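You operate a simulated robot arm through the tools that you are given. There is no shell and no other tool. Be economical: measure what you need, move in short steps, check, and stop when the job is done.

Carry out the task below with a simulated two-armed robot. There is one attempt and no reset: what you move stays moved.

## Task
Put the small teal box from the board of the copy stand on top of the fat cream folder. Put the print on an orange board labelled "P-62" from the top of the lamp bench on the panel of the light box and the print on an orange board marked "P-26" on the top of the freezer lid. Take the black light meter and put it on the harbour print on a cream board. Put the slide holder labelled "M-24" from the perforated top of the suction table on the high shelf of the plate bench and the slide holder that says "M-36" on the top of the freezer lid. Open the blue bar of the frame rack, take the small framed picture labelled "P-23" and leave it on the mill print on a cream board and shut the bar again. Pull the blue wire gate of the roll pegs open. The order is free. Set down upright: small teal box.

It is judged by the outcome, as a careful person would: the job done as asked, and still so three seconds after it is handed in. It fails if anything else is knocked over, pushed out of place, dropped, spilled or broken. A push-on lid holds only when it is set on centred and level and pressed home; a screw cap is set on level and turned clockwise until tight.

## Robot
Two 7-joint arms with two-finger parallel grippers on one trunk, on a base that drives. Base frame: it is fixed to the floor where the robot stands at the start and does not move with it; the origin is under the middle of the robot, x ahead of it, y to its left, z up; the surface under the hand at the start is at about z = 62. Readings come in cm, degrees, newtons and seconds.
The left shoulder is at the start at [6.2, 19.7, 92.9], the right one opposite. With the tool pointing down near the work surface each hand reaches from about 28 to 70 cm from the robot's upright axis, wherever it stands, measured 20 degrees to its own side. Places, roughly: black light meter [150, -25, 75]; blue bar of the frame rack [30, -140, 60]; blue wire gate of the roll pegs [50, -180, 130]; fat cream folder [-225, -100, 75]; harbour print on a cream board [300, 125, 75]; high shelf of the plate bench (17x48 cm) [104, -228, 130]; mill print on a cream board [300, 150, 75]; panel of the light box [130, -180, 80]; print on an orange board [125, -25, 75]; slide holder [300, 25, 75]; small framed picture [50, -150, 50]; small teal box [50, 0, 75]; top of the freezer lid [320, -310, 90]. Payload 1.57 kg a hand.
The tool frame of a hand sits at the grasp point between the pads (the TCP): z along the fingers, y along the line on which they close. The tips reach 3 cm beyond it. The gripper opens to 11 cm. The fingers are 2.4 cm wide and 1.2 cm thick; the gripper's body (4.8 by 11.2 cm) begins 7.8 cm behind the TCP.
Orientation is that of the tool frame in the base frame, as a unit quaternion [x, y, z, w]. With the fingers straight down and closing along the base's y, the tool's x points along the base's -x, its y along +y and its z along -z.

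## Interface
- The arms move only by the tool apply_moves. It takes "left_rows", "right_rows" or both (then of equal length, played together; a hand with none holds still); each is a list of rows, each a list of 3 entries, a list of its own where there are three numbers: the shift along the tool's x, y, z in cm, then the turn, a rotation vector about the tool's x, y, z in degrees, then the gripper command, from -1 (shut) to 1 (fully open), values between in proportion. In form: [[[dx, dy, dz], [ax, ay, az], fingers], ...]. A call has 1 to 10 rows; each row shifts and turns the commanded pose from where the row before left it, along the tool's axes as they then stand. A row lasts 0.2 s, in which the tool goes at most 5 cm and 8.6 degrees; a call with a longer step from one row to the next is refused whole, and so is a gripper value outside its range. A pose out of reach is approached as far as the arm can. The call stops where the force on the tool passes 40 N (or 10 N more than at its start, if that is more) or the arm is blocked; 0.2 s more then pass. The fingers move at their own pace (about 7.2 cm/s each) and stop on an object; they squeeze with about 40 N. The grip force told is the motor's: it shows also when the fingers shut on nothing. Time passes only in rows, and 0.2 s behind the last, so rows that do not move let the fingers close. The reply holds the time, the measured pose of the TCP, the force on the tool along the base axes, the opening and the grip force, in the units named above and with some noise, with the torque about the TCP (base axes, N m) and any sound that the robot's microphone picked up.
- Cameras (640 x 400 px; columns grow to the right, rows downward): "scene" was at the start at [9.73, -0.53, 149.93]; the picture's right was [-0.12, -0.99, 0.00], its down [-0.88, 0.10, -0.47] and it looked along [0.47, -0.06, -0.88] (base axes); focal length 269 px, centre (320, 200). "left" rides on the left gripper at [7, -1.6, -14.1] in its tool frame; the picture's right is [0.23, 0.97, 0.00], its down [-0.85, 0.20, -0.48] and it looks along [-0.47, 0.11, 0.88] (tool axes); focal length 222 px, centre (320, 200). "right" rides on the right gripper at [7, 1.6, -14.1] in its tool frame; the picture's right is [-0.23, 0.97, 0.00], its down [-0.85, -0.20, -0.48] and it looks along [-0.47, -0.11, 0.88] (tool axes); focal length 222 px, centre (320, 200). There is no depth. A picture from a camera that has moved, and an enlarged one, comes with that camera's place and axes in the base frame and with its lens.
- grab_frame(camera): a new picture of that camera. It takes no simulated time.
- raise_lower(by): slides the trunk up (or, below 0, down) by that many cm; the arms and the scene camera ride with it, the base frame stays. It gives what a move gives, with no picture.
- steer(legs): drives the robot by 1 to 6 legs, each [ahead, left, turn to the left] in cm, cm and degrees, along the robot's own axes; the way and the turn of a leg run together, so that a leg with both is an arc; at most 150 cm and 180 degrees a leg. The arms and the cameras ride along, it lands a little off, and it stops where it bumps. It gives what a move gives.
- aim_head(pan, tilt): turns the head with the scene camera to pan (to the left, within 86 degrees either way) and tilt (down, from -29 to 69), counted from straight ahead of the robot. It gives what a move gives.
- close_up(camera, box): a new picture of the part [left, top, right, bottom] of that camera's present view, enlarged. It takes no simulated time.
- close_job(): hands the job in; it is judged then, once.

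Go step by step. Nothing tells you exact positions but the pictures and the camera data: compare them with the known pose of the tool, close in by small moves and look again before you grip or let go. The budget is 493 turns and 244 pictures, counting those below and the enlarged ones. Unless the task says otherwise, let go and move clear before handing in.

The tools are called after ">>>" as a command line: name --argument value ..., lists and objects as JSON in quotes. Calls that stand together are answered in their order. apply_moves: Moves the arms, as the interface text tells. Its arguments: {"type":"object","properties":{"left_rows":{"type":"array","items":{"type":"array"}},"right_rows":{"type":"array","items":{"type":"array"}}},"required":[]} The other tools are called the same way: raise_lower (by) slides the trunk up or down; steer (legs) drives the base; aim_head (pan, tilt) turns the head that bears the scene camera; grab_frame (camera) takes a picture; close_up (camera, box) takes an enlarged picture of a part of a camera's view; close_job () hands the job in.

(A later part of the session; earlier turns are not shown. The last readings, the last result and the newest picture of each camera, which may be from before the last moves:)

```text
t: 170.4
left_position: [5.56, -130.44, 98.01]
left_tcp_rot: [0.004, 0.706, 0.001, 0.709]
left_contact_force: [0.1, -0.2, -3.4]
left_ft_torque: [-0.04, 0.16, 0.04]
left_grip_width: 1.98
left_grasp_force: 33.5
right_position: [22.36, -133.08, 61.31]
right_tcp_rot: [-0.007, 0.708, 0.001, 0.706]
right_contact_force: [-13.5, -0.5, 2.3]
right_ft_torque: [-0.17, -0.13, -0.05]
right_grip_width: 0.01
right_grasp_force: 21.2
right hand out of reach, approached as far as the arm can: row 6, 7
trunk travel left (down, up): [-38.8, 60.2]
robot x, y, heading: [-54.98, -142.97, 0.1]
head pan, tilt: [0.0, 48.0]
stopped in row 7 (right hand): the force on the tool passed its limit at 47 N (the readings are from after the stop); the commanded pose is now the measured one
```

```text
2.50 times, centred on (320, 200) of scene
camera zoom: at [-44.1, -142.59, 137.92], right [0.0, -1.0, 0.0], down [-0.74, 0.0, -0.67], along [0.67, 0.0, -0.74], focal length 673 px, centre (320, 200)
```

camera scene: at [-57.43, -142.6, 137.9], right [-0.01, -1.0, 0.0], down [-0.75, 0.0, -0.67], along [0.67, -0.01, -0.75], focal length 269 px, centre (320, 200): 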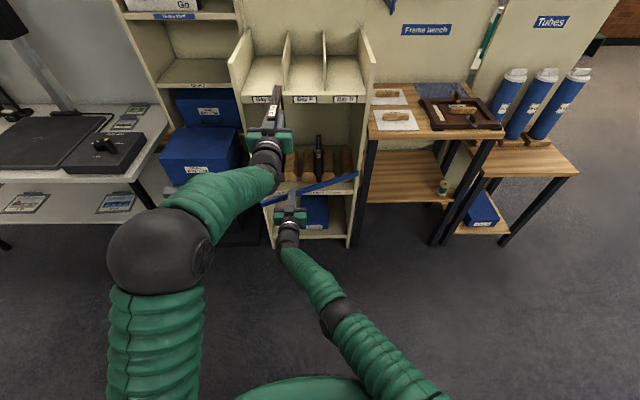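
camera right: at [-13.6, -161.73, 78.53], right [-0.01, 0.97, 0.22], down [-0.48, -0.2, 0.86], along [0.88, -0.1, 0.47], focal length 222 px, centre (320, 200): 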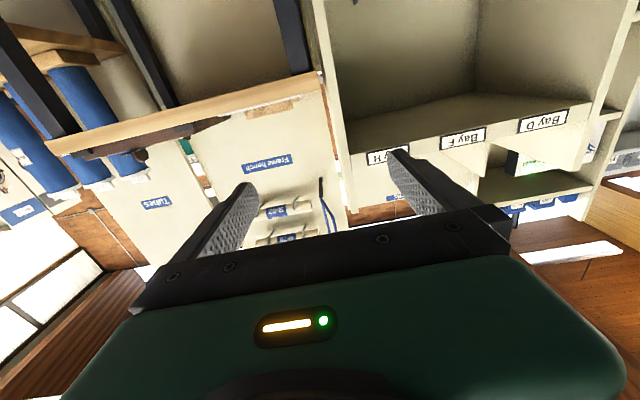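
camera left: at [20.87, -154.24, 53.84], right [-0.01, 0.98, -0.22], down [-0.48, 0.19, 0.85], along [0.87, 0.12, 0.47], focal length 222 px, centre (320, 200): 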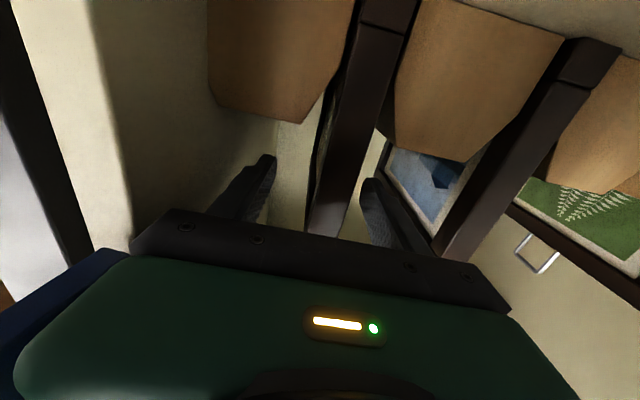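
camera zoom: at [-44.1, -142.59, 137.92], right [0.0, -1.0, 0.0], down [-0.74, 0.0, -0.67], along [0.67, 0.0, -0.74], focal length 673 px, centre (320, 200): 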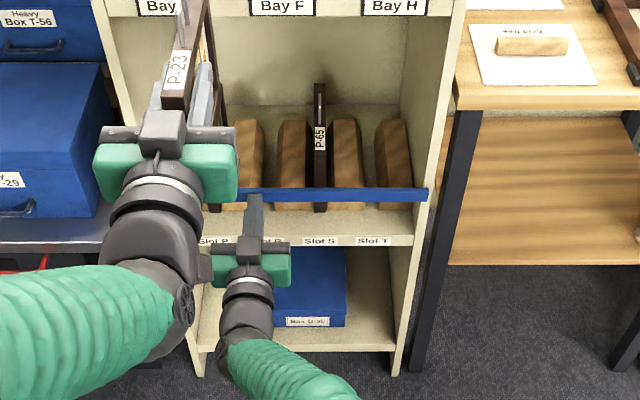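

The bar is shut again. I withdraw the right hand, then drive north around the copy stand with P-23 in the left hand.

>>> apply_moves --right_rows '[[[0, 0, -4], [0, 0, 0], -1], [[0, 0, -4], [0, 0, 0], -1], [[0, -3, -3], [0, 0, 0], -1], [[0, -4, 0], [0, 0, 0], 0], [[0, -4, 0], [0, 0, 0], 0], [[0, -4, 0], [0, 0, 0], 0], [[0, -4, 0], [0, 0, 0], 0], [[0, 0, 0], [0, 0, 0], 0]]'

>>> steer --legs '[[-10, 0, 0], [0, 0, 90], [0, -28, 0]]'

>>> aim_head --pan 0 --tilt 25

>>> grab_frame --camera "scene"

```text
t: 172.2
left_position: [5.88, -130.45, 98.08]
left_tcp_rot: [0.003, 0.706, 0.0, 0.708]
left_contact_force: [0.8, 0.2, -4.4]
left_ft_torque: [0.03, 0.09, -0.01]
left_grip_width: 2.01
left_grasp_force: 33.9
right_position: [11.85, -152.47, 61.54]
right_tcp_rot: [-0.006, 0.708, 0.003, 0.706]
right_contact_force: [0.2, 0.2, 0.2]
right_ft_torque: [0.01, -0.02, 0.0]
right_grip_width: 5.48
right_grasp_force: 0.0
trunk travel left (down, up): [-38.8, 60.2]
robot x, y, heading: [-55.05, -142.99, -0.1]
head pan, tilt: [0.0, 48.0]
```

```text
t: 178.8
left_position: [-53.06, -81.53, 97.96]
left_tcp_rot: [-0.507, 0.491, 0.51, 0.492]
left_contact_force: [0.4, -0.7, -3.5]
left_ft_torque: [-0.08, 0.01, -0.01]
left_grip_width: 2.0
left_grasp_force: 33.1
right_position: [-31.4, -74.83, 61.71]
right_tcp_rot: [0.514, -0.487, -0.509, -0.49]
right_contact_force: [0.2, 0.4, -0.2]
right_ft_torque: [-0.01, -0.01, -0.01]
right_grip_width: 5.5
right_grasp_force: 0.0
trunk travel left (down, up): [-38.8, 60.2]
robot x, y, heading: [-38.29, -142.08, 92.1]
head pan, tilt: [0.0, 48.0]
```

```text
t: 179.7
left_position: [-52.68, -81.61, 98.2]
left_tcp_rot: [-0.506, 0.492, 0.512, 0.491]
left_contact_force: [-0.1, 0.9, -3.4]
left_ft_torque: [-0.08, -0.01, -0.01]
left_grip_width: 2.0
left_grasp_force: 34.0
right_position: [-30.9, -74.86, 61.69]
right_tcp_rot: [0.513, -0.487, -0.51, -0.489]
right_contact_force: [-1.2, 0.3, -0.2]
right_ft_torque: [0.06, 0.05, -0.01]
right_grip_width: 5.51
right_grasp_force: 0.0
trunk travel left (down, up): [-38.8, 60.2]
robot x, y, heading: [-38.32, -142.06, 92.2]
head pan, tilt: [0.0, 25.0]
```

```text
164 pictures are left
camera scene: at [-38.38, -129.11, 141.38], right [1.0, 0.03, 0.0], down [0.01, -0.43, -0.9], along [-0.03, 0.9, -0.43], focal length 269 px, centre (320, 200)
```

scene: 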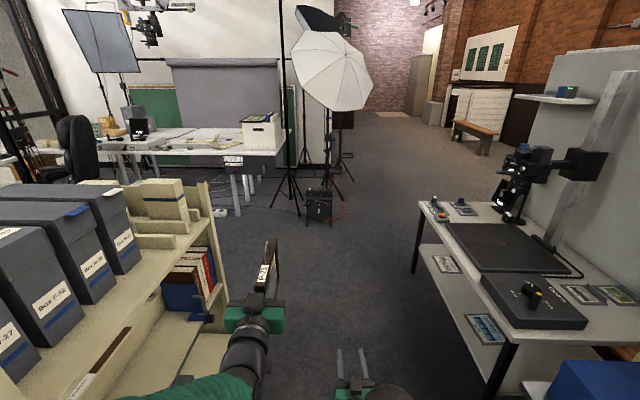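

The aisle is clear. I drive north to y≈45, raise the trunk, and turn east past the copy stand's end.

>>> raise_lower --by 25

>>> steer --legs '[[0, 0, -2.2], [100, 0, 0], [92, 0, 0], [0, 0, -45]]'

>>> aim_head --pan -20 --tilt 25

>>> grab_frame --camera "scene"

```text
t: 182.2
left_position: [-52.78, -81.68, 123.17]
left_tcp_rot: [-0.506, 0.491, 0.512, 0.49]
left_contact_force: [-0.1, -0.6, -3.3]
left_ft_torque: [-0.08, 0.02, -0.01]
left_grip_width: 1.97
left_grasp_force: 33.9
right_position: [-31.02, -75.05, 86.65]
right_tcp_rot: [0.514, -0.486, -0.51, -0.489]
right_contact_force: [0.3, 0.3, 0.1]
right_ft_torque: [0.01, 0.0, 0.0]
right_grip_width: 5.5
right_grasp_force: 0.0
trunk travel left (down, up): [-63.8, 35.2]
robot x, y, heading: [-37.94, -142.12, 91.9]
head pan, tilt: [0.0, 25.0]
```

```text
t: 194.4
left_position: [-4.87, 105.67, 123.13]
left_tcp_rot: [-0.274, 0.65, 0.28, 0.652]
left_contact_force: [-0.5, 0.6, -3.6]
left_ft_torque: [-0.1, 0.1, -0.02]
left_grip_width: 1.98
left_grasp_force: 33.6
right_position: [15.28, 94.64, 86.73]
right_tcp_rot: [-0.282, 0.649, 0.278, 0.65]
right_contact_force: [-0.2, 0.4, -0.5]
right_ft_torque: [0.03, -0.02, 0.02]
right_grip_width: 5.49
right_grasp_force: 0.1
trunk travel left (down, up): [-63.8, 35.2]
robot x, y, heading: [-38.22, 53.29, 46.0]
head pan, tilt: [0.0, 25.0]
```

```text
t: 195.3
left_position: [-4.94, 105.5, 123.22]
left_tcp_rot: [-0.273, 0.65, 0.278, 0.653]
left_contact_force: [-0.6, 0.1, -2.9]
left_ft_torque: [-0.05, 0.11, 0.01]
left_grip_width: 1.98
left_grasp_force: 33.6
right_position: [15.22, 94.57, 86.8]
right_tcp_rot: [-0.283, 0.648, 0.278, 0.65]
right_contact_force: [0.2, 0.3, -0.3]
right_ft_torque: [0.01, -0.02, -0.02]
right_grip_width: 5.52
right_grasp_force: 0.1
trunk travel left (down, up): [-63.8, 35.2]
robot x, y, heading: [-38.13, 53.37, 45.9]
head pan, tilt: [-20.0, 25.0]
```

```text
163 pictures are left
camera scene: at [-27.29, 60.02, 166.39], right [0.44, -0.9, 0.0], down [-0.38, -0.19, -0.91], along [0.81, 0.4, -0.42], focal length 269 px, centre (320, 200)
```

scene: 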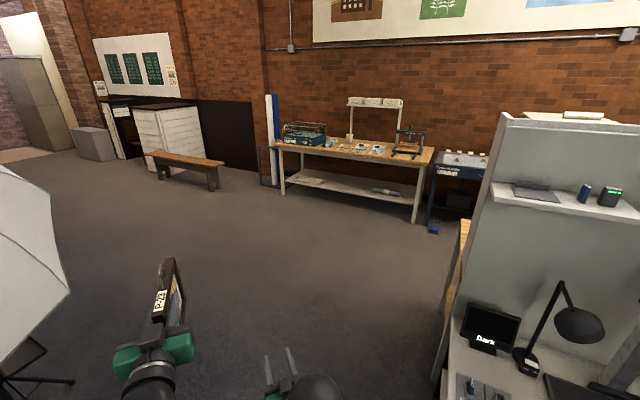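

The print bench is along the far wall (x≈290+). I drive there diagonally past the copy stand.

>>> steer --legs '[[0, 0, -18], [110, 0, 0], [0, 0, -28], [85, 0, 0]]'

>>> aim_head --pan 0 --tilt 25

>>> grab_frame --camera "scene"

>>> aim_head --pan -80 --tilt 30

>>> grab_frame --camera "scene"

```text
t: 207.5
left_position: [204.64, 126.63, 123.23]
left_tcp_rot: [-0.014, 0.704, 0.019, 0.71]
left_contact_force: [0.4, -0.3, -3.5]
left_ft_torque: [0.01, 0.1, 0.01]
left_grip_width: 2.0
left_grasp_force: 34.0
right_position: [211.67, 104.97, 86.76]
right_tcp_rot: [-0.024, 0.707, 0.018, 0.707]
right_contact_force: [1.1, 0.1, 0.5]
right_ft_torque: [0.02, 0.02, 0.01]
right_grip_width: 5.5
right_grasp_force: 0.1
trunk travel left (down, up): [-63.8, 35.2]
robot x, y, heading: [144.77, 110.98, 2.7]
head pan, tilt: [-20.0, 25.0]
```

```text
t: 208.3
left_position: [204.48, 126.56, 123.24]
left_tcp_rot: [-0.015, 0.704, 0.019, 0.71]
left_contact_force: [0.2, 0.6, -2.6]
left_ft_torque: [-0.01, 0.15, 0.0]
left_grip_width: 1.96
left_grasp_force: 33.2
right_position: [211.67, 104.91, 86.97]
right_tcp_rot: [-0.024, 0.706, 0.019, 0.708]
right_contact_force: [-0.4, -0.3, 0.2]
right_ft_torque: [-0.02, 0.02, 0.04]
right_grip_width: 5.51
right_grasp_force: 0.0
trunk travel left (down, up): [-63.8, 35.2]
robot x, y, heading: [144.26, 111.1, 2.4]
head pan, tilt: [0.0, 25.0]
```

```text
162 pictures are left
camera scene: at [157.39, 112.1, 166.39], right [0.05, -1.0, 0.0], down [-0.42, -0.02, -0.91], along [0.9, 0.04, -0.43], focal length 269 px, centre (320, 200)
```

scene: 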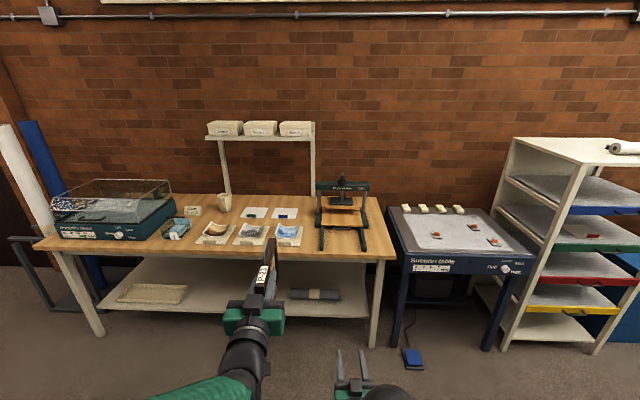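

```text
t: 209.8
left_position: [204.48, 126.61, 123.28]
left_tcp_rot: [-0.015, 0.704, 0.02, 0.71]
left_contact_force: [0.0, -0.3, -3.4]
left_ft_torque: [0.0, 0.11, 0.01]
left_grip_width: 2.01
left_grasp_force: 33.7
right_position: [211.7, 104.91, 86.88]
right_tcp_rot: [-0.024, 0.706, 0.02, 0.707]
right_contact_force: [-0.2, -0.5, 0.2]
right_ft_torque: [0.05, -0.01, 0.02]
right_grip_width: 5.48
right_grasp_force: 0.0
trunk travel left (down, up): [-63.8, 35.2]
robot x, y, heading: [144.5, 111.22, 2.6]
head pan, tilt: [-80.0, 30.0]
```

```text
161 pictures are left
camera scene: at [150.18, 102.84, 165.62], right [-0.98, -0.22, 0.0], down [-0.11, 0.49, -0.87], along [0.19, -0.84, -0.5], focal length 269 px, centre (320, 200)
```

scene: 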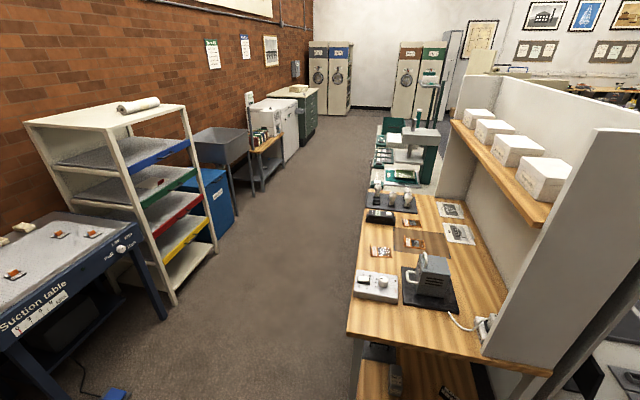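

Great layout: prints on the wall bench, suction table beside it, lamp bench across the aisle. I zoom on the three cream-board prints.

>>> aim_head --pan 0 --tilt 25

>>> close_up --camera "scene" --box '[150, 180, 350, 300]'

```text
t: 211.4
left_position: [204.42, 126.69, 123.31]
left_tcp_rot: [-0.014, 0.704, 0.019, 0.71]
left_contact_force: [0.3, -0.6, -3.6]
left_ft_torque: [-0.01, 0.08, 0.01]
left_grip_width: 1.98
left_grasp_force: 33.7
right_position: [211.67, 104.98, 86.98]
right_tcp_rot: [-0.023, 0.706, 0.018, 0.708]
right_contact_force: [0.0, -0.2, -0.9]
right_ft_torque: [-0.02, 0.0, 0.0]
right_grip_width: 5.53
right_grasp_force: 0.0
trunk travel left (down, up): [-63.8, 35.2]
robot x, y, heading: [144.55, 111.14, 2.4]
head pan, tilt: [0.0, 25.0]
```

```text
3.20 times, centred on (250, 240) of scene
camera zoom: at [157.4, 112.1, 166.39], right [0.05, -1.0, 0.0], down [-0.42, -0.02, -0.91], along [0.9, 0.04, -0.43], focal length 862 px, centre (544, 72)
```

zoom: 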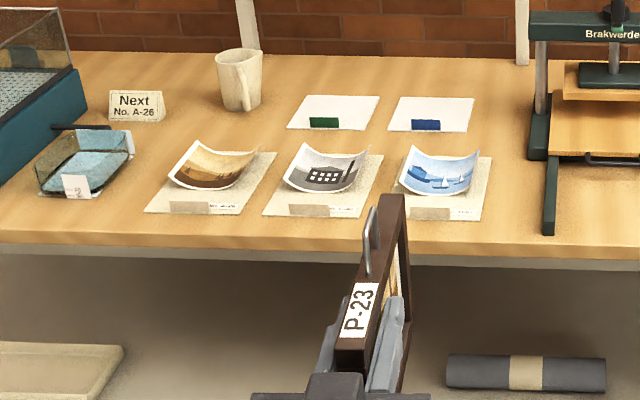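

Middle print is the mill (board centre ≈(295,161)), the right is the harbour (≈(296,138)). I roll the left hand so P-23 lies face up, raise the right hand, and drive closer.

>>> apply_moves --left_rows '[[[0, 0, 0], [0, 0, -8.5], -1], [[0, 0, 0], [0, 0, -8.5], -1], [[0, 0, 0], [0, 0, -8.5], -1], [[0, 0, 0], [0, 0, -8.5], -1], [[0, 0, 0], [0, 0, -8.5], -1], [[0, 0, 0], [0, 0, -8.5], -1], [[0, 0, 0], [0, 0, -8.5], -1], [[0, 0, 0], [0, 0, -8.5], -1], [[0, 0, 0], [0, 0, -8.5], -1], [[0, 0, 0], [0, 0, -8.5], -1]]' --right_rows '[[[-4, 0, 0], [0, 0, 0], 0], [[-4, 0, 0], [0, 0, 0], 0], [[-4, 0, 0], [0, 0, 0], 0], [[-4, 0, 0], [0, 0, 0], 0], [[-4, 0, 0], [0, 0, 0], 0], [[0, 0, 0], [0, 0, 0], 0], [[0, 0, 0], [0, 0, 0], 0], [[0, 0, 0], [0, 0, 0], 0], [[0, 0, 0], [0, 0, 0], 0], [[0, 0, 0], [0, 0, 0], 0]]'

>>> steer --legs '[[0, 0, -2.4], [0, 36, 0], [68, 0, 0]]'

>>> aim_head --pan 15 --tilt 45

>>> grab_frame --camera "scene"

```text
t: 213.6
left_position: [204.33, 126.59, 123.26]
left_tcp_rot: [-0.487, 0.509, -0.466, 0.536]
left_contact_force: [-0.1, -0.3, -2.9]
left_ft_torque: [0.12, 0.1, -0.04]
left_grip_width: 1.98
left_grasp_force: 33.5
right_position: [211.45, 105.09, 107.04]
right_tcp_rot: [-0.023, 0.706, 0.018, 0.707]
right_contact_force: [-0.7, 0.8, -0.9]
right_ft_torque: [0.02, 0.01, 0.04]
right_grip_width: 5.48
right_grasp_force: 0.0
trunk travel left (down, up): [-63.8, 35.2]
robot x, y, heading: [145.02, 111.08, 2.7]
head pan, tilt: [0.0, 25.0]
```

```text
t: 219.6
left_position: [273.23, 158.12, 123.37]
left_tcp_rot: [-0.472, 0.523, -0.48, 0.523]
left_contact_force: [-0.3, 0.0, -2.9]
left_ft_torque: [0.1, 0.09, 0.01]
left_grip_width: 2.0
left_grasp_force: 33.6
right_position: [278.9, 136.12, 106.96]
right_tcp_rot: [-0.002, 0.706, -0.002, 0.708]
right_contact_force: [0.3, 0.5, -0.9]
right_ft_torque: [-0.02, 0.04, 0.04]
right_grip_width: 5.51
right_grasp_force: 0.1
trunk travel left (down, up): [-63.8, 35.2]
robot x, y, heading: [212.68, 146.09, -0.6]
head pan, tilt: [0.0, 25.0]
```

```text
t: 220.4
left_position: [273.23, 158.08, 123.36]
left_tcp_rot: [-0.471, 0.523, -0.481, 0.523]
left_contact_force: [-0.6, 0.5, -3.9]
left_ft_torque: [0.1, 0.1, 0.0]
left_grip_width: 1.98
left_grasp_force: 33.4
right_position: [279.02, 136.15, 107.0]
right_tcp_rot: [-0.003, 0.706, 0.0, 0.708]
right_contact_force: [0.2, -0.9, 0.0]
right_ft_torque: [-0.02, 0.0, 0.0]
right_grip_width: 5.51
right_grasp_force: 0.1
trunk travel left (down, up): [-63.8, 35.2]
robot x, y, heading: [212.46, 145.92, -0.5]
head pan, tilt: [15.0, 45.0]
```

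```text
159 pictures are left
camera scene: at [224.09, 148.4, 163.34], right [0.25, -0.97, 0.0], down [-0.69, -0.18, -0.71], along [0.68, 0.18, -0.71], focal length 269 px, centre (320, 200)
```

scene: 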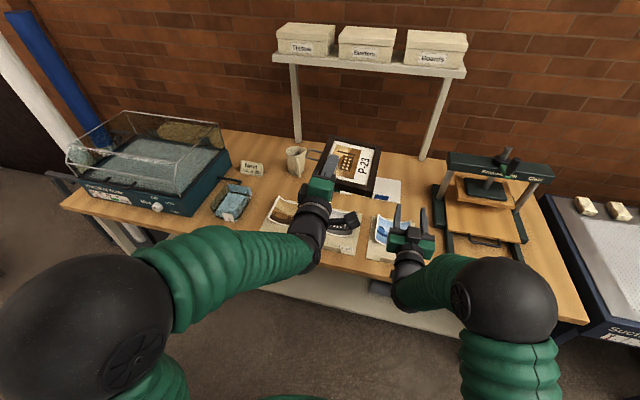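

P-23 is flat, face up. I finish the roll, lower to z≈98, move forward over the mill print and pitch 15° down.

>>> apply_moves --left_rows '[[[0, 0, 0], [0, 0, -5.5], -1], [[-4, 2, 0], [0, 0, 0], -1], [[-4, 2, 0], [0, 0, 0], -1], [[0, 5, 0], [0, 0, 0], -1], [[0, 5, 0], [0, 0, 0], -1], [[0, 5, 0], [0, 0, 0], -1], [[0, 5, 0], [0, 0, 0], -1], [[0, 0, 4], [-7.5, 0, 0], -1], [[0, 0, 4], [-7.5, 0, 0], -1], [[0, 0, 0], [0, 0, 0], -1]]'

>>> grab_frame --camera "left"

>>> grab_frame --camera "scene"

```text
t: 222.6
left_position: [281.64, 166.03, 98.5]
left_tcp_rot: [-0.557, 0.561, -0.436, 0.43]
left_contact_force: [0.3, 0.4, -3.2]
left_ft_torque: [0.09, 0.1, -0.03]
left_grip_width: 1.97
left_grasp_force: 33.9
right_position: [278.93, 136.19, 107.11]
right_tcp_rot: [-0.004, 0.706, -0.001, 0.708]
right_contact_force: [-0.2, 0.3, -0.1]
right_ft_torque: [0.02, 0.04, 0.01]
right_grip_width: 5.51
right_grasp_force: 0.1
trunk travel left (down, up): [-63.8, 35.2]
robot x, y, heading: [212.6, 146.29, -0.7]
head pan, tilt: [15.0, 45.0]
```

```text
158 pictures are left
camera left: at [268.16, 159.2, 103.7], right [-0.25, -0.23, -0.94], down [-0.5, 0.86, -0.08], along [0.83, 0.46, -0.33], focal length 222 px, centre (320, 200)
```

left: 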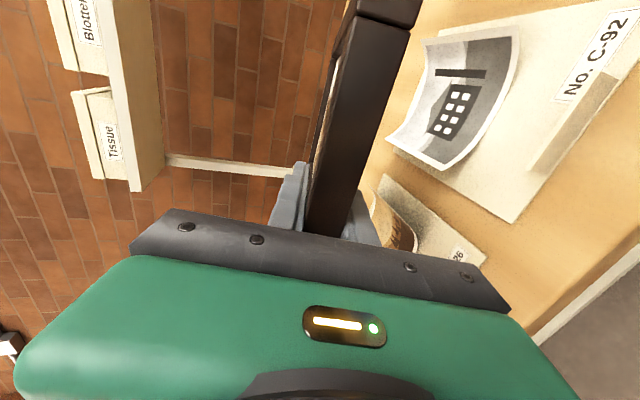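

```text
157 pictures are left
camera scene: at [224.21, 148.44, 163.33], right [0.25, -0.97, 0.0], down [-0.69, -0.18, -0.7], along [0.68, 0.18, -0.71], focal length 269 px, centre (320, 200)
```

scene: 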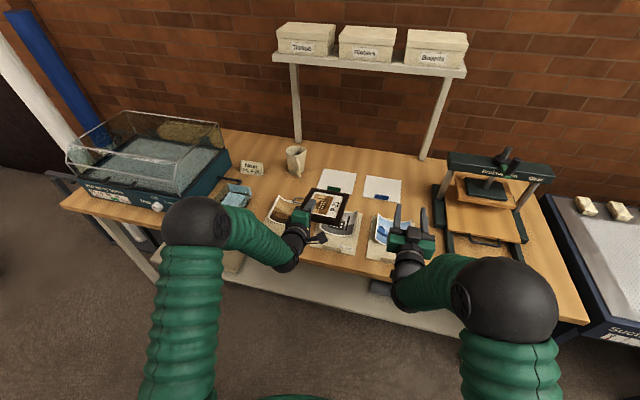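

I zoom in to measure the mill board's corners precisely.

>>> close_up --camera "scene" --box '[250, 160, 410, 280]'

```text
3.33 times, centred on (330, 220) of scene
camera zoom: at [224.21, 148.44, 163.33], right [0.25, -0.97, 0.0], down [-0.69, -0.18, -0.7], along [0.68, 0.18, -0.71], focal length 898 px, centre (287, 133)
```

zoom: 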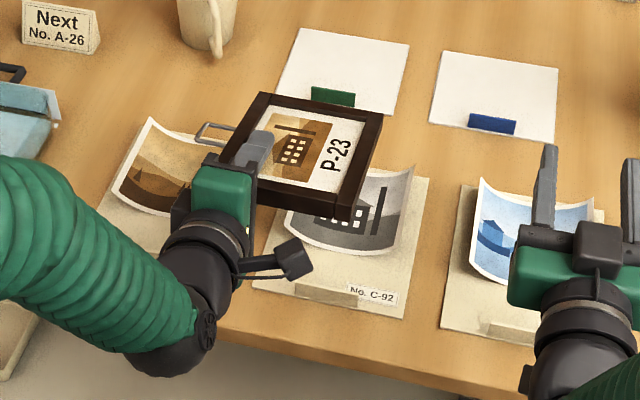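

Board spans x 283–305, y 150–168. I move over it and descend to z≈87.

>>> apply_moves --left_rows '[[[0.75, -1, 3.7], [0, 0, 0], -1], [[0.75, -1, 3.7], [0, 0, 0], -1], [[0, 3.87, 1.03], [0, 0, 0], -1], [[0, 3.87, 1.03], [0, 0, 0], -1], [[0, 3.5, 0.95], [0, 0, 0], -1], [[0, 0, 0], [0, 0, 0], -1]]'

>>> close_up --camera "scene" --box '[250, 160, 410, 280]'

>>> grab_frame --camera "left"

```text
t: 224.0
left_position: [289.24, 164.29, 87.6]
left_tcp_rot: [-0.557, 0.56, -0.437, 0.431]
left_contact_force: [-0.4, 0.2, -3.6]
left_ft_torque: [0.09, 0.11, 0.0]
left_grip_width: 2.0
left_grasp_force: 33.8
right_position: [278.95, 136.13, 107.13]
right_tcp_rot: [-0.004, 0.706, -0.001, 0.708]
right_contact_force: [-0.3, 0.6, -0.2]
right_ft_torque: [0.01, 0.0, -0.01]
right_grip_width: 5.51
right_grasp_force: 0.1
trunk travel left (down, up): [-63.8, 35.2]
robot x, y, heading: [212.52, 146.39, -0.5]
head pan, tilt: [15.0, 45.0]
```

```text
3.33 times, centred on (330, 220) of scene
camera zoom: at [224.13, 148.46, 163.34], right [0.25, -0.97, 0.0], down [-0.69, -0.18, -0.7], along [0.68, 0.18, -0.71], focal length 898 px, centre (287, 133)
```

zoom: 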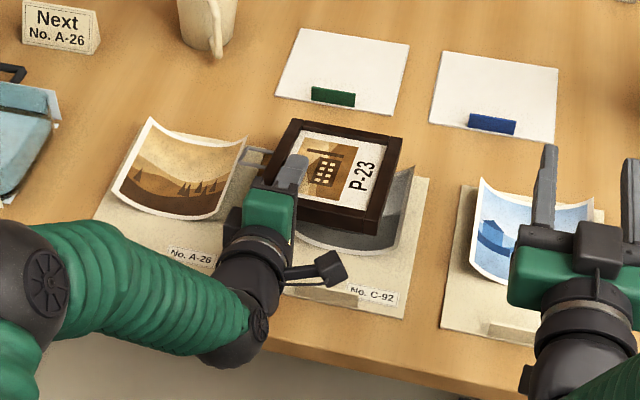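

```text
154 pictures are left
camera left: at [275.92, 157.41, 92.73], right [-0.24, -0.23, -0.94], down [-0.5, 0.86, -0.08], along [0.83, 0.46, -0.33], focal length 222 px, centre (320, 200)
```

left: 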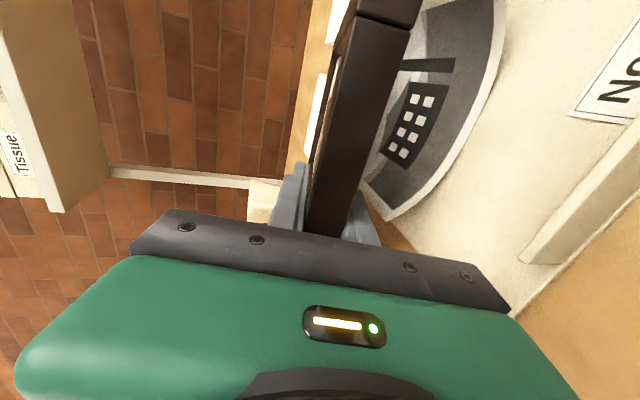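

Aligned. I descend slowly with small −y correction.

>>> apply_moves --left_rows '[[[0.3, 0.97, 0.26], [0, 0, 0], -1], [[0.3, 0.97, 0.26], [0, 0, 0], -1], [[0.3, 0.97, 0.26], [0, 0, 0], -1], [[0, 0.97, 0.26], [0, 0, 0], -1], [[0, 0, 0], [0, 0, 0], -1]]'

>>> apply_moves --left_rows '[[[0, 0.68, 0.18], [0, 0, 0], -1], [[0, 0.68, 0.18], [0, 0, 0], -1], [[0, 0, 0], [0, 0, 0], -1]]'

>>> close_up --camera "scene" --box '[250, 160, 410, 280]'

```text
t: 225.2
left_position: [289.43, 163.46, 84.0]
left_tcp_rot: [-0.555, 0.559, -0.438, 0.434]
left_contact_force: [6.5, -0.1, 14.1]
left_ft_torque: [-0.5, -2.06, 0.27]
left_grip_width: 1.98
left_grasp_force: 33.6
right_position: [278.74, 136.11, 107.24]
right_tcp_rot: [-0.002, 0.706, -0.002, 0.709]
right_contact_force: [0.4, 0.1, 1.2]
right_ft_torque: [0.02, -0.02, 0.02]
right_grip_width: 5.5
right_grasp_force: 0.0
trunk travel left (down, up): [-63.8, 35.2]
robot x, y, heading: [212.37, 145.59, -0.6]
head pan, tilt: [15.0, 45.0]
```

```text
t: 225.7
left_position: [289.64, 163.48, 84.07]
left_tcp_rot: [-0.55, 0.555, -0.442, 0.439]
left_contact_force: [-10.1, 0.1, 22.3]
left_ft_torque: [-0.21, 2.22, -0.09]
left_grip_width: 1.99
left_grasp_force: 33.6
right_position: [278.6, 136.2, 107.25]
right_tcp_rot: [-0.002, 0.706, -0.001, 0.709]
right_contact_force: [0.7, 0.1, 0.3]
right_ft_torque: [0.01, -0.04, 0.02]
right_grip_width: 5.49
right_grasp_force: 0.1
trunk travel left (down, up): [-63.8, 35.2]
robot x, y, heading: [212.8, 146.23, -0.7]
head pan, tilt: [15.0, 45.0]
stopped in row 2 (left hand): the force on the tool passed its limit at 44 N (the readings are from after the stop); the commanded pose is now the measured one
```

```text
3.33 times, centred on (330, 220) of scene
camera zoom: at [223.63, 148.32, 163.38], right [0.25, -0.97, 0.0], down [-0.68, -0.18, -0.71], along [0.68, 0.18, -0.71], focal length 898 px, centre (287, 133)
```

zoom: 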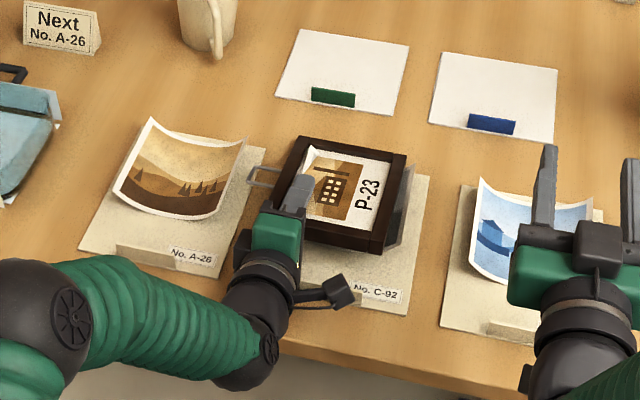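

The far edge rests at z≈79 on the curled print. I flatten the pitch to about 6° while lowering the near side.

>>> apply_moves --left_rows '[[[0, -0.3, 0], [0, 0, 0], -1], [[0, 0.6, 0.1], [2, 0, 0], -1], [[0, 0.6, 0.1], [2, 0, 0], -1], [[0, 0.5, 0.1], [2, 0, 0], -1], [[0, 0.5, 0.1], [2, 0, 0], -1], [[0, 0, 0], [0, 0, 0], -1]]'

>>> close_up --camera "scene" --box '[250, 160, 410, 280]'

>>> grab_frame --camera "left"

```text
t: 226.4
left_position: [289.84, 163.48, 84.61]
left_tcp_rot: [-0.54, 0.543, -0.456, 0.454]
left_contact_force: [-12.2, 0.2, 31.7]
left_ft_torque: [0.0, 3.67, 0.03]
left_grip_width: 1.99
left_grasp_force: 33.8
right_position: [278.58, 136.05, 107.32]
right_tcp_rot: [-0.003, 0.705, -0.001, 0.709]
right_contact_force: [-0.4, 0.1, -0.4]
right_ft_torque: [-0.03, -0.02, -0.01]
right_grip_width: 5.5
right_grasp_force: 0.0
trunk travel left (down, up): [-63.8, 35.2]
robot x, y, heading: [212.89, 146.27, -0.5]
head pan, tilt: [15.0, 45.0]
stopped in row 3 (left hand): the force on the tool passed its limit at 46 N (the readings are from after the stop); the commanded pose is now the measured one
```

```text
3.33 times, centred on (330, 220) of scene
camera zoom: at [223.51, 148.24, 163.4], right [0.25, -0.97, 0.0], down [-0.68, -0.18, -0.71], along [0.69, 0.18, -0.71], focal length 898 px, centre (287, 133)
```

zoom: 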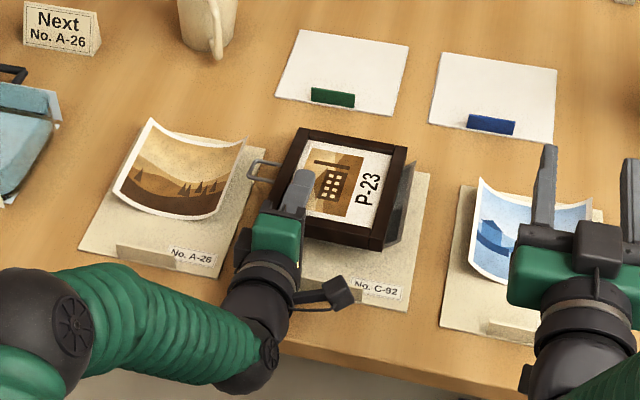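

```text
151 pictures are left
camera left: at [276.21, 156.55, 88.51], right [-0.17, -0.22, -0.96], down [-0.5, 0.86, -0.11], along [0.85, 0.46, -0.26], focal length 222 px, centre (320, 200)
```

left: 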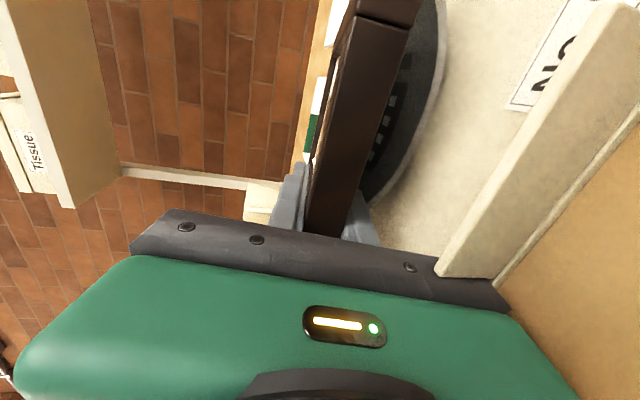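

The lower finger rests on the curled print's rim, so the frame is effectively down. I open slightly while easing up, then withdraw level and quickly.

>>> apply_moves --left_rows '[[[0, -0.4, 0], [0, 0, 0], -0.7], [[0, -0.3, 0], [0, 0, 0], -0.4], [[0, 0, 0], [0, 0, 0], -0.35], [[0, 0, 0], [0, 0, 0], -0.35]]'

>>> close_up --camera "scene" --box '[250, 160, 410, 280]'

```text
t: 227.4
left_position: [289.93, 163.5, 84.32]
left_tcp_rot: [-0.542, 0.546, -0.454, 0.45]
left_contact_force: [1.0, -1.6, 6.4]
left_ft_torque: [-0.1, 0.73, 0.07]
left_grip_width: 3.73
left_grasp_force: 1.0
right_position: [278.72, 136.19, 107.28]
right_tcp_rot: [-0.003, 0.705, -0.001, 0.709]
right_contact_force: [0.8, 0.3, 0.0]
right_ft_torque: [0.0, -0.01, 0.02]
right_grip_width: 5.49
right_grasp_force: 0.0
trunk travel left (down, up): [-63.8, 35.2]
robot x, y, heading: [212.48, 145.92, -0.7]
head pan, tilt: [15.0, 45.0]
```

```text
3.33 times, centred on (330, 220) of scene
camera zoom: at [224.04, 148.36, 163.34], right [0.25, -0.97, 0.0], down [-0.69, -0.18, -0.71], along [0.68, 0.18, -0.71], focal length 898 px, centre (287, 133)
```

zoom: 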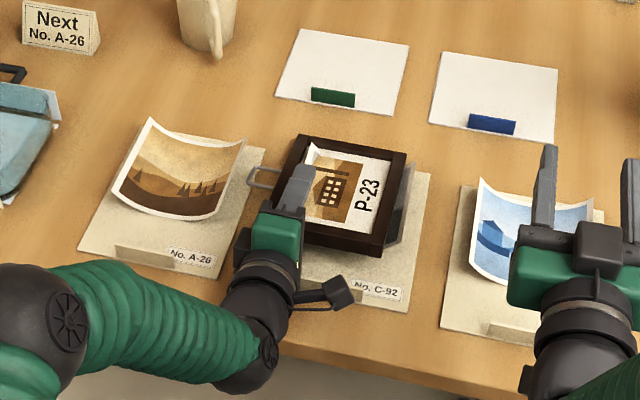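

Released; now withdraw level.

>>> apply_moves --left_rows '[[[0, 0.2, -3], [0, 0, 0], -0.3], [[0, 0.8, -4.8], [0, 0, 0], -0.3], [[0, 0, -4.8], [0, 0, 0], -0.3], [[0, 0, 0], [0, 0, 0], -0.3]]'

>>> close_up --camera "scene" --box '[250, 160, 410, 280]'

```text
t: 228.4
left_position: [277.59, 163.67, 85.96]
left_tcp_rot: [-0.542, 0.546, -0.453, 0.45]
left_contact_force: [-0.8, -0.2, -2.7]
left_ft_torque: [0.02, 0.08, -0.02]
left_grip_width: 4.06
left_grasp_force: 0.6
right_position: [278.83, 136.22, 107.14]
right_tcp_rot: [-0.004, 0.706, -0.001, 0.708]
right_contact_force: [-0.4, 0.4, 0.6]
right_ft_torque: [-0.01, -0.04, -0.02]
right_grip_width: 5.51
right_grasp_force: 0.0
trunk travel left (down, up): [-63.8, 35.2]
robot x, y, heading: [212.53, 146.06, -0.6]
head pan, tilt: [15.0, 45.0]
```

```text
3.33 times, centred on (330, 220) of scene
camera zoom: at [224.26, 148.48, 163.33], right [0.25, -0.97, 0.0], down [-0.69, -0.18, -0.7], along [0.68, 0.18, -0.71], focal length 898 px, centre (287, 133)
```

zoom: 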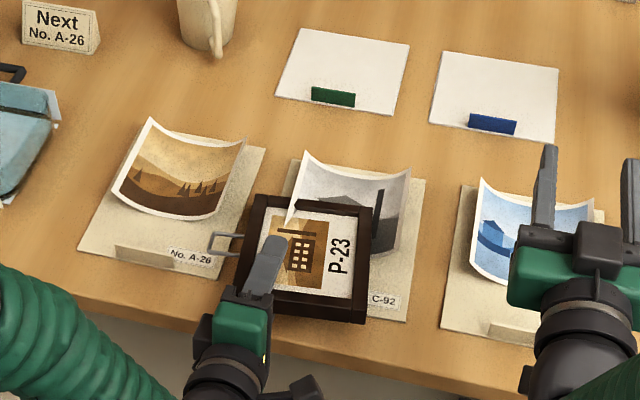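

The frame came back with the fingers. I re-grip it, lift, return it over the print, and this time I'll have the right hand hold it down while the left withdraws.

>>> apply_moves --left_rows '[[[0, 0, 0], [0, 0, 0], -1], [[0, 0, 0], [0, 0, 0], -1], [[0, 0, 0], [0, 0, 0], -1], [[0, -3, -0.5], [0, 0, 0], -1], [[0, -2, -0.4], [0, 0, 0], -1], [[0, 0, 0], [0, 0, 0], -1]]' --right_rows '[[[-3, 0, 0], [0, 8.5, 0], -1], [[-3, 0, 0], [0, 8.5, 0], -1], [[0, 0, 0], [0, 8.5, 0], -1], [[0, 0, 0], [0, 8.5, 0], -1], [[0, 0, 0], [0, 8.5, 0], -1], [[0, 0, 0], [0, 8.5, 0], -1]]'

>>> close_up --camera "scene" --box '[250, 160, 410, 280]'

```text
t: 229.6
left_position: [277.19, 163.39, 91.06]
left_tcp_rot: [-0.54, 0.547, -0.452, 0.452]
left_contact_force: [0.1, 0.0, -3.4]
left_ft_torque: [0.06, 0.18, 0.06]
left_grip_width: 1.99
left_grasp_force: 34.0
right_position: [279.2, 123.56, 122.21]
right_tcp_rot: [0.116, 0.875, 0.031, 0.47]
right_contact_force: [-0.4, -1.0, 0.1]
right_ft_torque: [0.07, 0.04, 0.05]
right_grip_width: 0.01
right_grasp_force: 21.4
trunk travel left (down, up): [-63.8, 35.2]
robot x, y, heading: [212.71, 146.25, -0.8]
head pan, tilt: [15.0, 45.0]
stopped in row 6 (right hand): the arm was blocked; the commanded pose is now the measured one
```

```text
3.33 times, centred on (330, 220) of scene
camera zoom: at [223.85, 147.91, 163.36], right [0.25, -0.97, 0.0], down [-0.69, -0.17, -0.71], along [0.68, 0.18, -0.71], focal length 898 px, centre (287, 133)
```

zoom: 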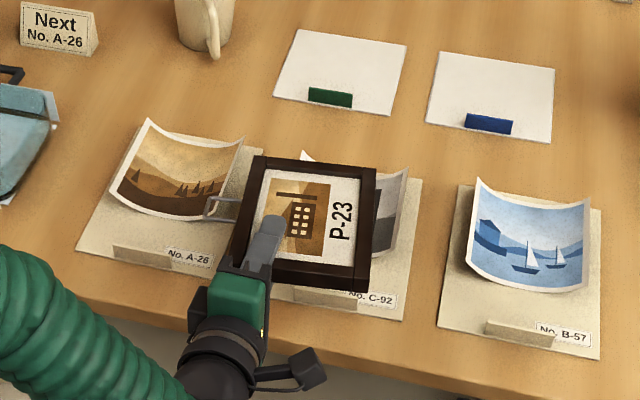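

The right arm met a limit; I check the whole picture.

>>> grab_frame --camera "scene"

```text
147 pictures are left
camera scene: at [223.85, 147.91, 163.36], right [0.25, -0.97, 0.0], down [-0.69, -0.17, -0.71], along [0.68, 0.18, -0.71], focal length 269 px, centre (320, 200)
```

scene: 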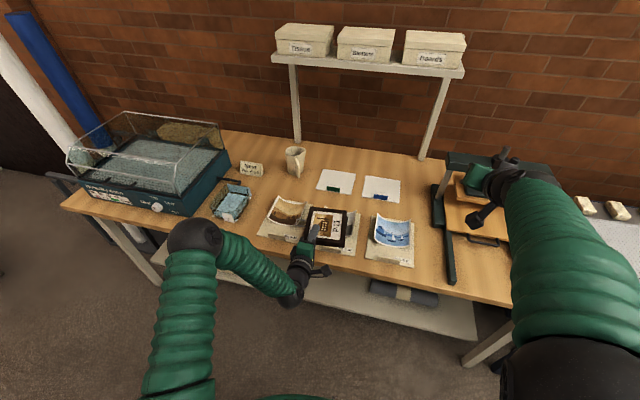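

No contact seen; the right arm just reached a joint limit. New plan for release: open wide (so the frame isn't wedged) while raising, then withdraw. I bring the frame back over the print.

>>> apply_moves --left_rows '[[[-0.2, -0.8, 4.4], [0, 0, 0], -1], [[-0.2, -0.8, 4.4], [0, 0, 0], -1], [[-0.2, -0.8, 4.4], [-4, 0, 0], -1], [[0, 1.7, 0.4], [0, 0, 0], -1], [[0, 1.7, 0.4], [0, 0, 0], -1], [[0, 1, 0.25], [0, 0, 0], -1], [[0, 0.6, 0.15], [0, 0, 0], -1], [[0, 0, 0], [0, 0, 0], -1]]'

>>> close_up --camera "scene" --box '[250, 160, 410, 280]'

```text
t: 231.4
left_position: [290.87, 164.31, 85.78]
left_tcp_rot: [-0.557, 0.56, -0.434, 0.433]
left_contact_force: [0.6, 0.1, -3.1]
left_ft_torque: [0.08, 0.19, 0.01]
left_grip_width: 2.0
left_grasp_force: 33.3
right_position: [279.56, 124.32, 122.16]
right_tcp_rot: [0.113, 0.876, 0.032, 0.468]
right_contact_force: [0.0, 1.1, -0.2]
right_ft_torque: [-0.02, 0.01, 0.01]
right_grip_width: 0.0
right_grasp_force: 21.4
trunk travel left (down, up): [-63.8, 35.2]
robot x, y, heading: [212.97, 146.01, -0.4]
head pan, tilt: [15.0, 45.0]
```

```text
3.33 times, centred on (330, 220) of scene
camera zoom: at [224.28, 148.42, 163.34], right [0.25, -0.97, 0.0], down [-0.69, -0.18, -0.7], along [0.68, 0.18, -0.71], focal length 898 px, centre (287, 133)
```

zoom: 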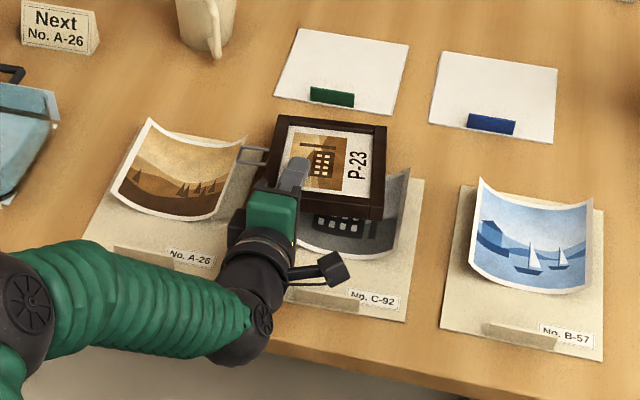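

Frame centre ≈(294,162); I shift 2.3 cm toward −y and descend to light contact.

>>> apply_moves --left_rows '[[[2.3, 0, 0.8], [0, 0, 0], -1], [[0, 0.7, 0.18], [0, 0, 0], -1], [[0, 0.6, 0.15], [0, 0, 0], -1], [[0, 0, 0], [0, 0, 0], -1]]'

>>> apply_moves --left_rows '[[[0, 0.4, 0.1], [0, 0, 0], -1], [[0, 0, 0], [0, 0, 0], -1]]'

>>> apply_moves --left_rows '[[[0, 0.4, 0.1], [0, 0, 0], -1], [[0, 0, 0], [0, 0, 0], -1]]'

```text
t: 232.3
left_position: [291.68, 162.16, 85.45]
left_tcp_rot: [-0.554, 0.554, -0.441, 0.439]
left_contact_force: [-5.2, -0.1, 21.4]
left_ft_torque: [-0.48, 3.41, -0.11]
left_grip_width: 1.99
left_grasp_force: 33.8
right_position: [279.04, 124.35, 122.61]
right_tcp_rot: [0.114, 0.874, 0.035, 0.472]
right_contact_force: [0.5, -0.4, 0.7]
right_ft_torque: [0.02, 0.04, 0.02]
right_grip_width: 0.0
right_grasp_force: 21.1
trunk travel left (down, up): [-63.8, 35.2]
robot x, y, heading: [212.75, 146.5, -0.6]
head pan, tilt: [15.0, 45.0]
stopped in row 4 (left hand): the force on the tool passed its limit at 42 N (the readings are from after the stop); the commanded pose is now the measured one
```

```text
t: 233.0
left_position: [292.07, 162.18, 85.57]
left_tcp_rot: [-0.552, 0.553, -0.442, 0.442]
left_contact_force: [-4.5, -1.1, 20.6]
left_ft_torque: [-0.57, 3.31, 0.18]
left_grip_width: 1.98
left_grasp_force: 33.7
right_position: [279.26, 124.38, 122.56]
right_tcp_rot: [0.113, 0.873, 0.037, 0.473]
right_contact_force: [-0.5, 0.7, -0.2]
right_ft_torque: [0.04, 0.01, -0.04]
right_grip_width: 0.01
right_grasp_force: 21.1
trunk travel left (down, up): [-63.8, 35.2]
robot x, y, heading: [212.82, 145.72, -1.1]
head pan, tilt: [15.0, 45.0]
stopped in row 2 (left hand): the force on the tool passed its limit at 41 N (the readings are from after the stop); the commanded pose is now the measured one
```

```text
t: 233.6
left_position: [292.15, 162.3, 85.7]
left_tcp_rot: [0.551, -0.549, 0.444, -0.445]
left_contact_force: [-6.0, -1.4, 22.9]
left_ft_torque: [-0.63, 3.54, 0.15]
left_grip_width: 2.0
left_grasp_force: 33.4
right_position: [279.1, 124.3, 122.82]
right_tcp_rot: [0.114, 0.873, 0.036, 0.473]
right_contact_force: [0.0, -0.2, 0.1]
right_ft_torque: [-0.02, 0.01, -0.03]
right_grip_width: 0.0
right_grasp_force: 21.2
trunk travel left (down, up): [-63.8, 35.2]
robot x, y, heading: [212.98, 146.31, -0.5]
head pan, tilt: [15.0, 45.0]
stopped in row 2 (left hand): the force on the tool passed its limit at 42 N (the readings are from after the stop); the commanded pose is now the measured one
```

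Firm far-edge contact. I ease up, open wide while raising so the lower finger stays put, then pull straight out quickly.

>>> apply_moves --left_rows '[[[0, -0.5, -0.1], [0, 0, 0], -1], [[0, -0.4, 0], [0, 0, 0], -0.5], [[0, -0.9, 0], [0, 0, 0], 0], [[0, -0.9, 0], [0, 0, 0], 0.3], [[0, 0, 0], [0, 0, 0], 0.3]]'

>>> close_up --camera "scene" --box '[250, 160, 410, 280]'

>>> grab_frame --camera "left"

```text
t: 234.8
left_position: [292.79, 162.42, 87.83]
left_tcp_rot: [0.552, -0.551, 0.442, -0.444]
left_contact_force: [1.4, -0.5, -2.4]
left_ft_torque: [0.04, 0.03, -0.02]
left_grip_width: 7.37
left_grasp_force: 1.0
right_position: [279.43, 124.55, 122.61]
right_tcp_rot: [0.112, 0.874, 0.036, 0.472]
right_contact_force: [-0.9, -0.7, -0.1]
right_ft_torque: [0.02, -0.01, -0.03]
right_grip_width: 0.03
right_grasp_force: 21.1
trunk travel left (down, up): [-63.8, 35.2]
robot x, y, heading: [213.29, 146.09, -0.7]
head pan, tilt: [15.0, 45.0]
```

```text
3.33 times, centred on (330, 220) of scene
camera zoom: at [224.33, 148.45, 163.33], right [0.25, -0.97, 0.0], down [-0.69, -0.18, -0.7], along [0.68, 0.17, -0.71], focal length 898 px, centre (287, 133)
```

zoom: 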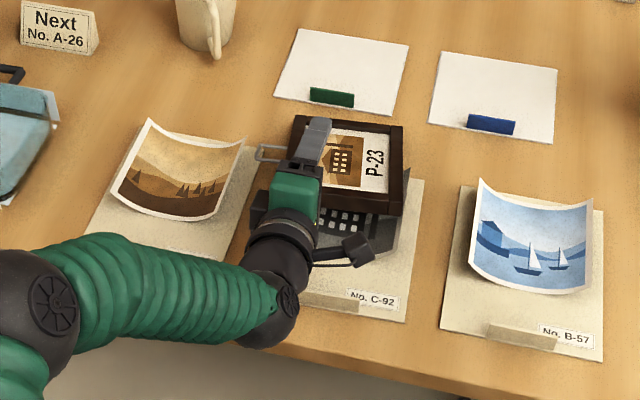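

```text
144 pictures are left
camera left: at [279.21, 155.31, 92.45], right [-0.21, -0.23, -0.95], down [-0.51, 0.85, -0.09], along [0.83, 0.47, -0.3], focal length 222 px, centre (320, 200)
```

left: 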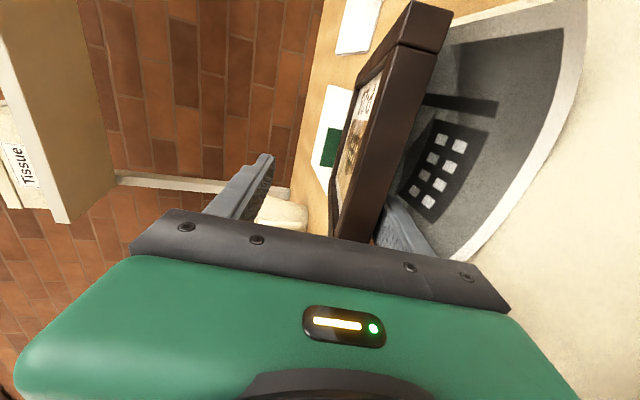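

The frame now just rests on the lower finger. I lower until its near edge meets the print, then pull out.

>>> apply_moves --left_rows '[[[0, 0.9, 0.2], [0, 0, 0], 0.3], [[0, 0.9, 0.2], [0, 0, 0], 0.3], [[0, 0.9, 0.2], [0, 0, 0], 0.3], [[0, 0, 0], [0, 0, 0], 0.3]]'

>>> grab_frame --camera "left"

```text
t: 235.8
left_position: [292.72, 162.39, 85.55]
left_tcp_rot: [0.551, -0.548, 0.445, -0.446]
left_contact_force: [4.8, 2.0, 20.9]
left_ft_torque: [-0.44, 2.38, 0.11]
left_grip_width: 7.06
left_grasp_force: 0.1
right_position: [279.2, 124.43, 122.7]
right_tcp_rot: [0.112, 0.873, 0.037, 0.473]
right_contact_force: [0.9, -0.3, -0.2]
right_ft_torque: [-0.02, -0.01, 0.04]
right_grip_width: 0.04
right_grasp_force: 21.0
trunk travel left (down, up): [-63.8, 35.2]
robot x, y, heading: [212.63, 146.1, -0.8]
head pan, tilt: [15.0, 45.0]
```

```text
143 pictures are left
camera left: at [279.25, 155.33, 90.12], right [-0.2, -0.23, -0.95], down [-0.51, 0.85, -0.1], along [0.83, 0.47, -0.29], focal length 222 px, centre (320, 200)
```

left: 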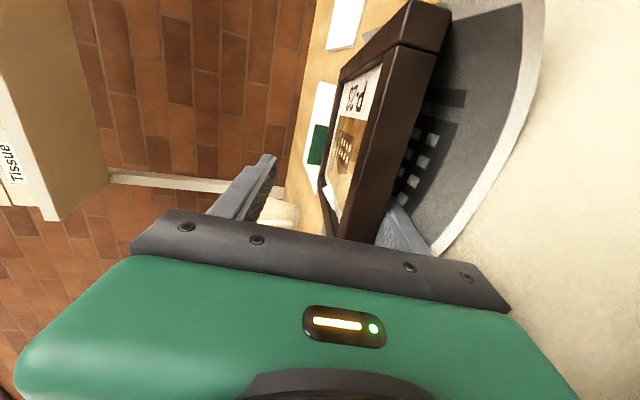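

>>> apply_moves --left_rows '[[[0, -0.6, 0], [0, 0, 0], 0.3], [[0, 0.5, -3], [0, 0, 0], 0.3], [[0, 0.8, -5], [0, 0, 0], 0.3], [[0, 0.5, -4.8], [0, 0, 0], 0.3], [[0, 0, 0], [0, 0, 0], 0.3]]'

>>> close_up --camera "scene" --box '[250, 160, 410, 280]'

```text
refused: row 3 steps farther than a row can; nothing moved
```

```text
3.33 times, centred on (330, 220) of scene
camera zoom: at [223.83, 148.36, 163.42], right [0.25, -0.97, 0.0], down [-0.69, -0.17, -0.71], along [0.69, 0.18, -0.71], focal length 898 px, centre (287, 133)
```

zoom: 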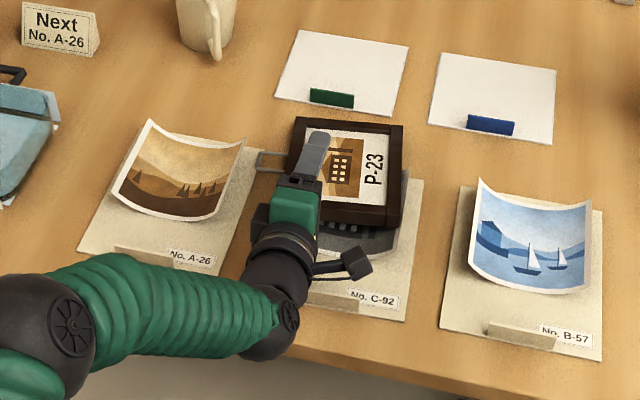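

>>> apply_moves --left_rows '[[[0, -0.6, 0], [0, 0, 0], 0.3], [[0, 0.5, -3], [0, 0, 0], 0.3], [[0, 0.8, -4.8], [0, 0, 0], 0.3], [[0, 0.5, -4.8], [0, 0, 0], 0.3], [[0, 0, 0], [0, 0, 0], 0.3]]'

>>> close_up --camera "scene" --box '[250, 160, 410, 280]'

```text
t: 237.0
left_position: [279.96, 162.44, 86.74]
left_tcp_rot: [0.553, -0.55, 0.442, -0.443]
left_contact_force: [0.0, 0.4, -0.9]
left_ft_torque: [0.02, -0.07, -0.01]
left_grip_width: 7.3
left_grasp_force: 0.8
right_position: [279.57, 124.51, 122.65]
right_tcp_rot: [0.113, 0.874, 0.035, 0.471]
right_contact_force: [-0.6, -0.2, 0.5]
right_ft_torque: [0.0, 0.02, -0.01]
right_grip_width: 0.0
right_grasp_force: 21.1
trunk travel left (down, up): [-63.8, 35.2]
robot x, y, heading: [213.06, 146.14, -0.6]
head pan, tilt: [15.0, 45.0]
```

```text
3.33 times, centred on (330, 220) of scene
camera zoom: at [224.27, 148.44, 163.33], right [0.25, -0.97, 0.0], down [-0.69, -0.18, -0.7], along [0.68, 0.17, -0.71], focal length 898 px, centre (287, 133)
```

zoom: 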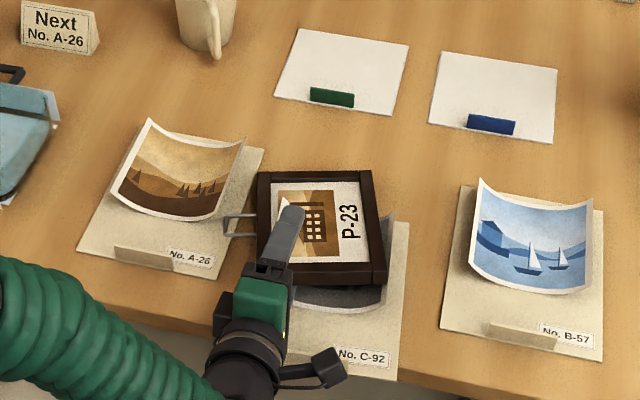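

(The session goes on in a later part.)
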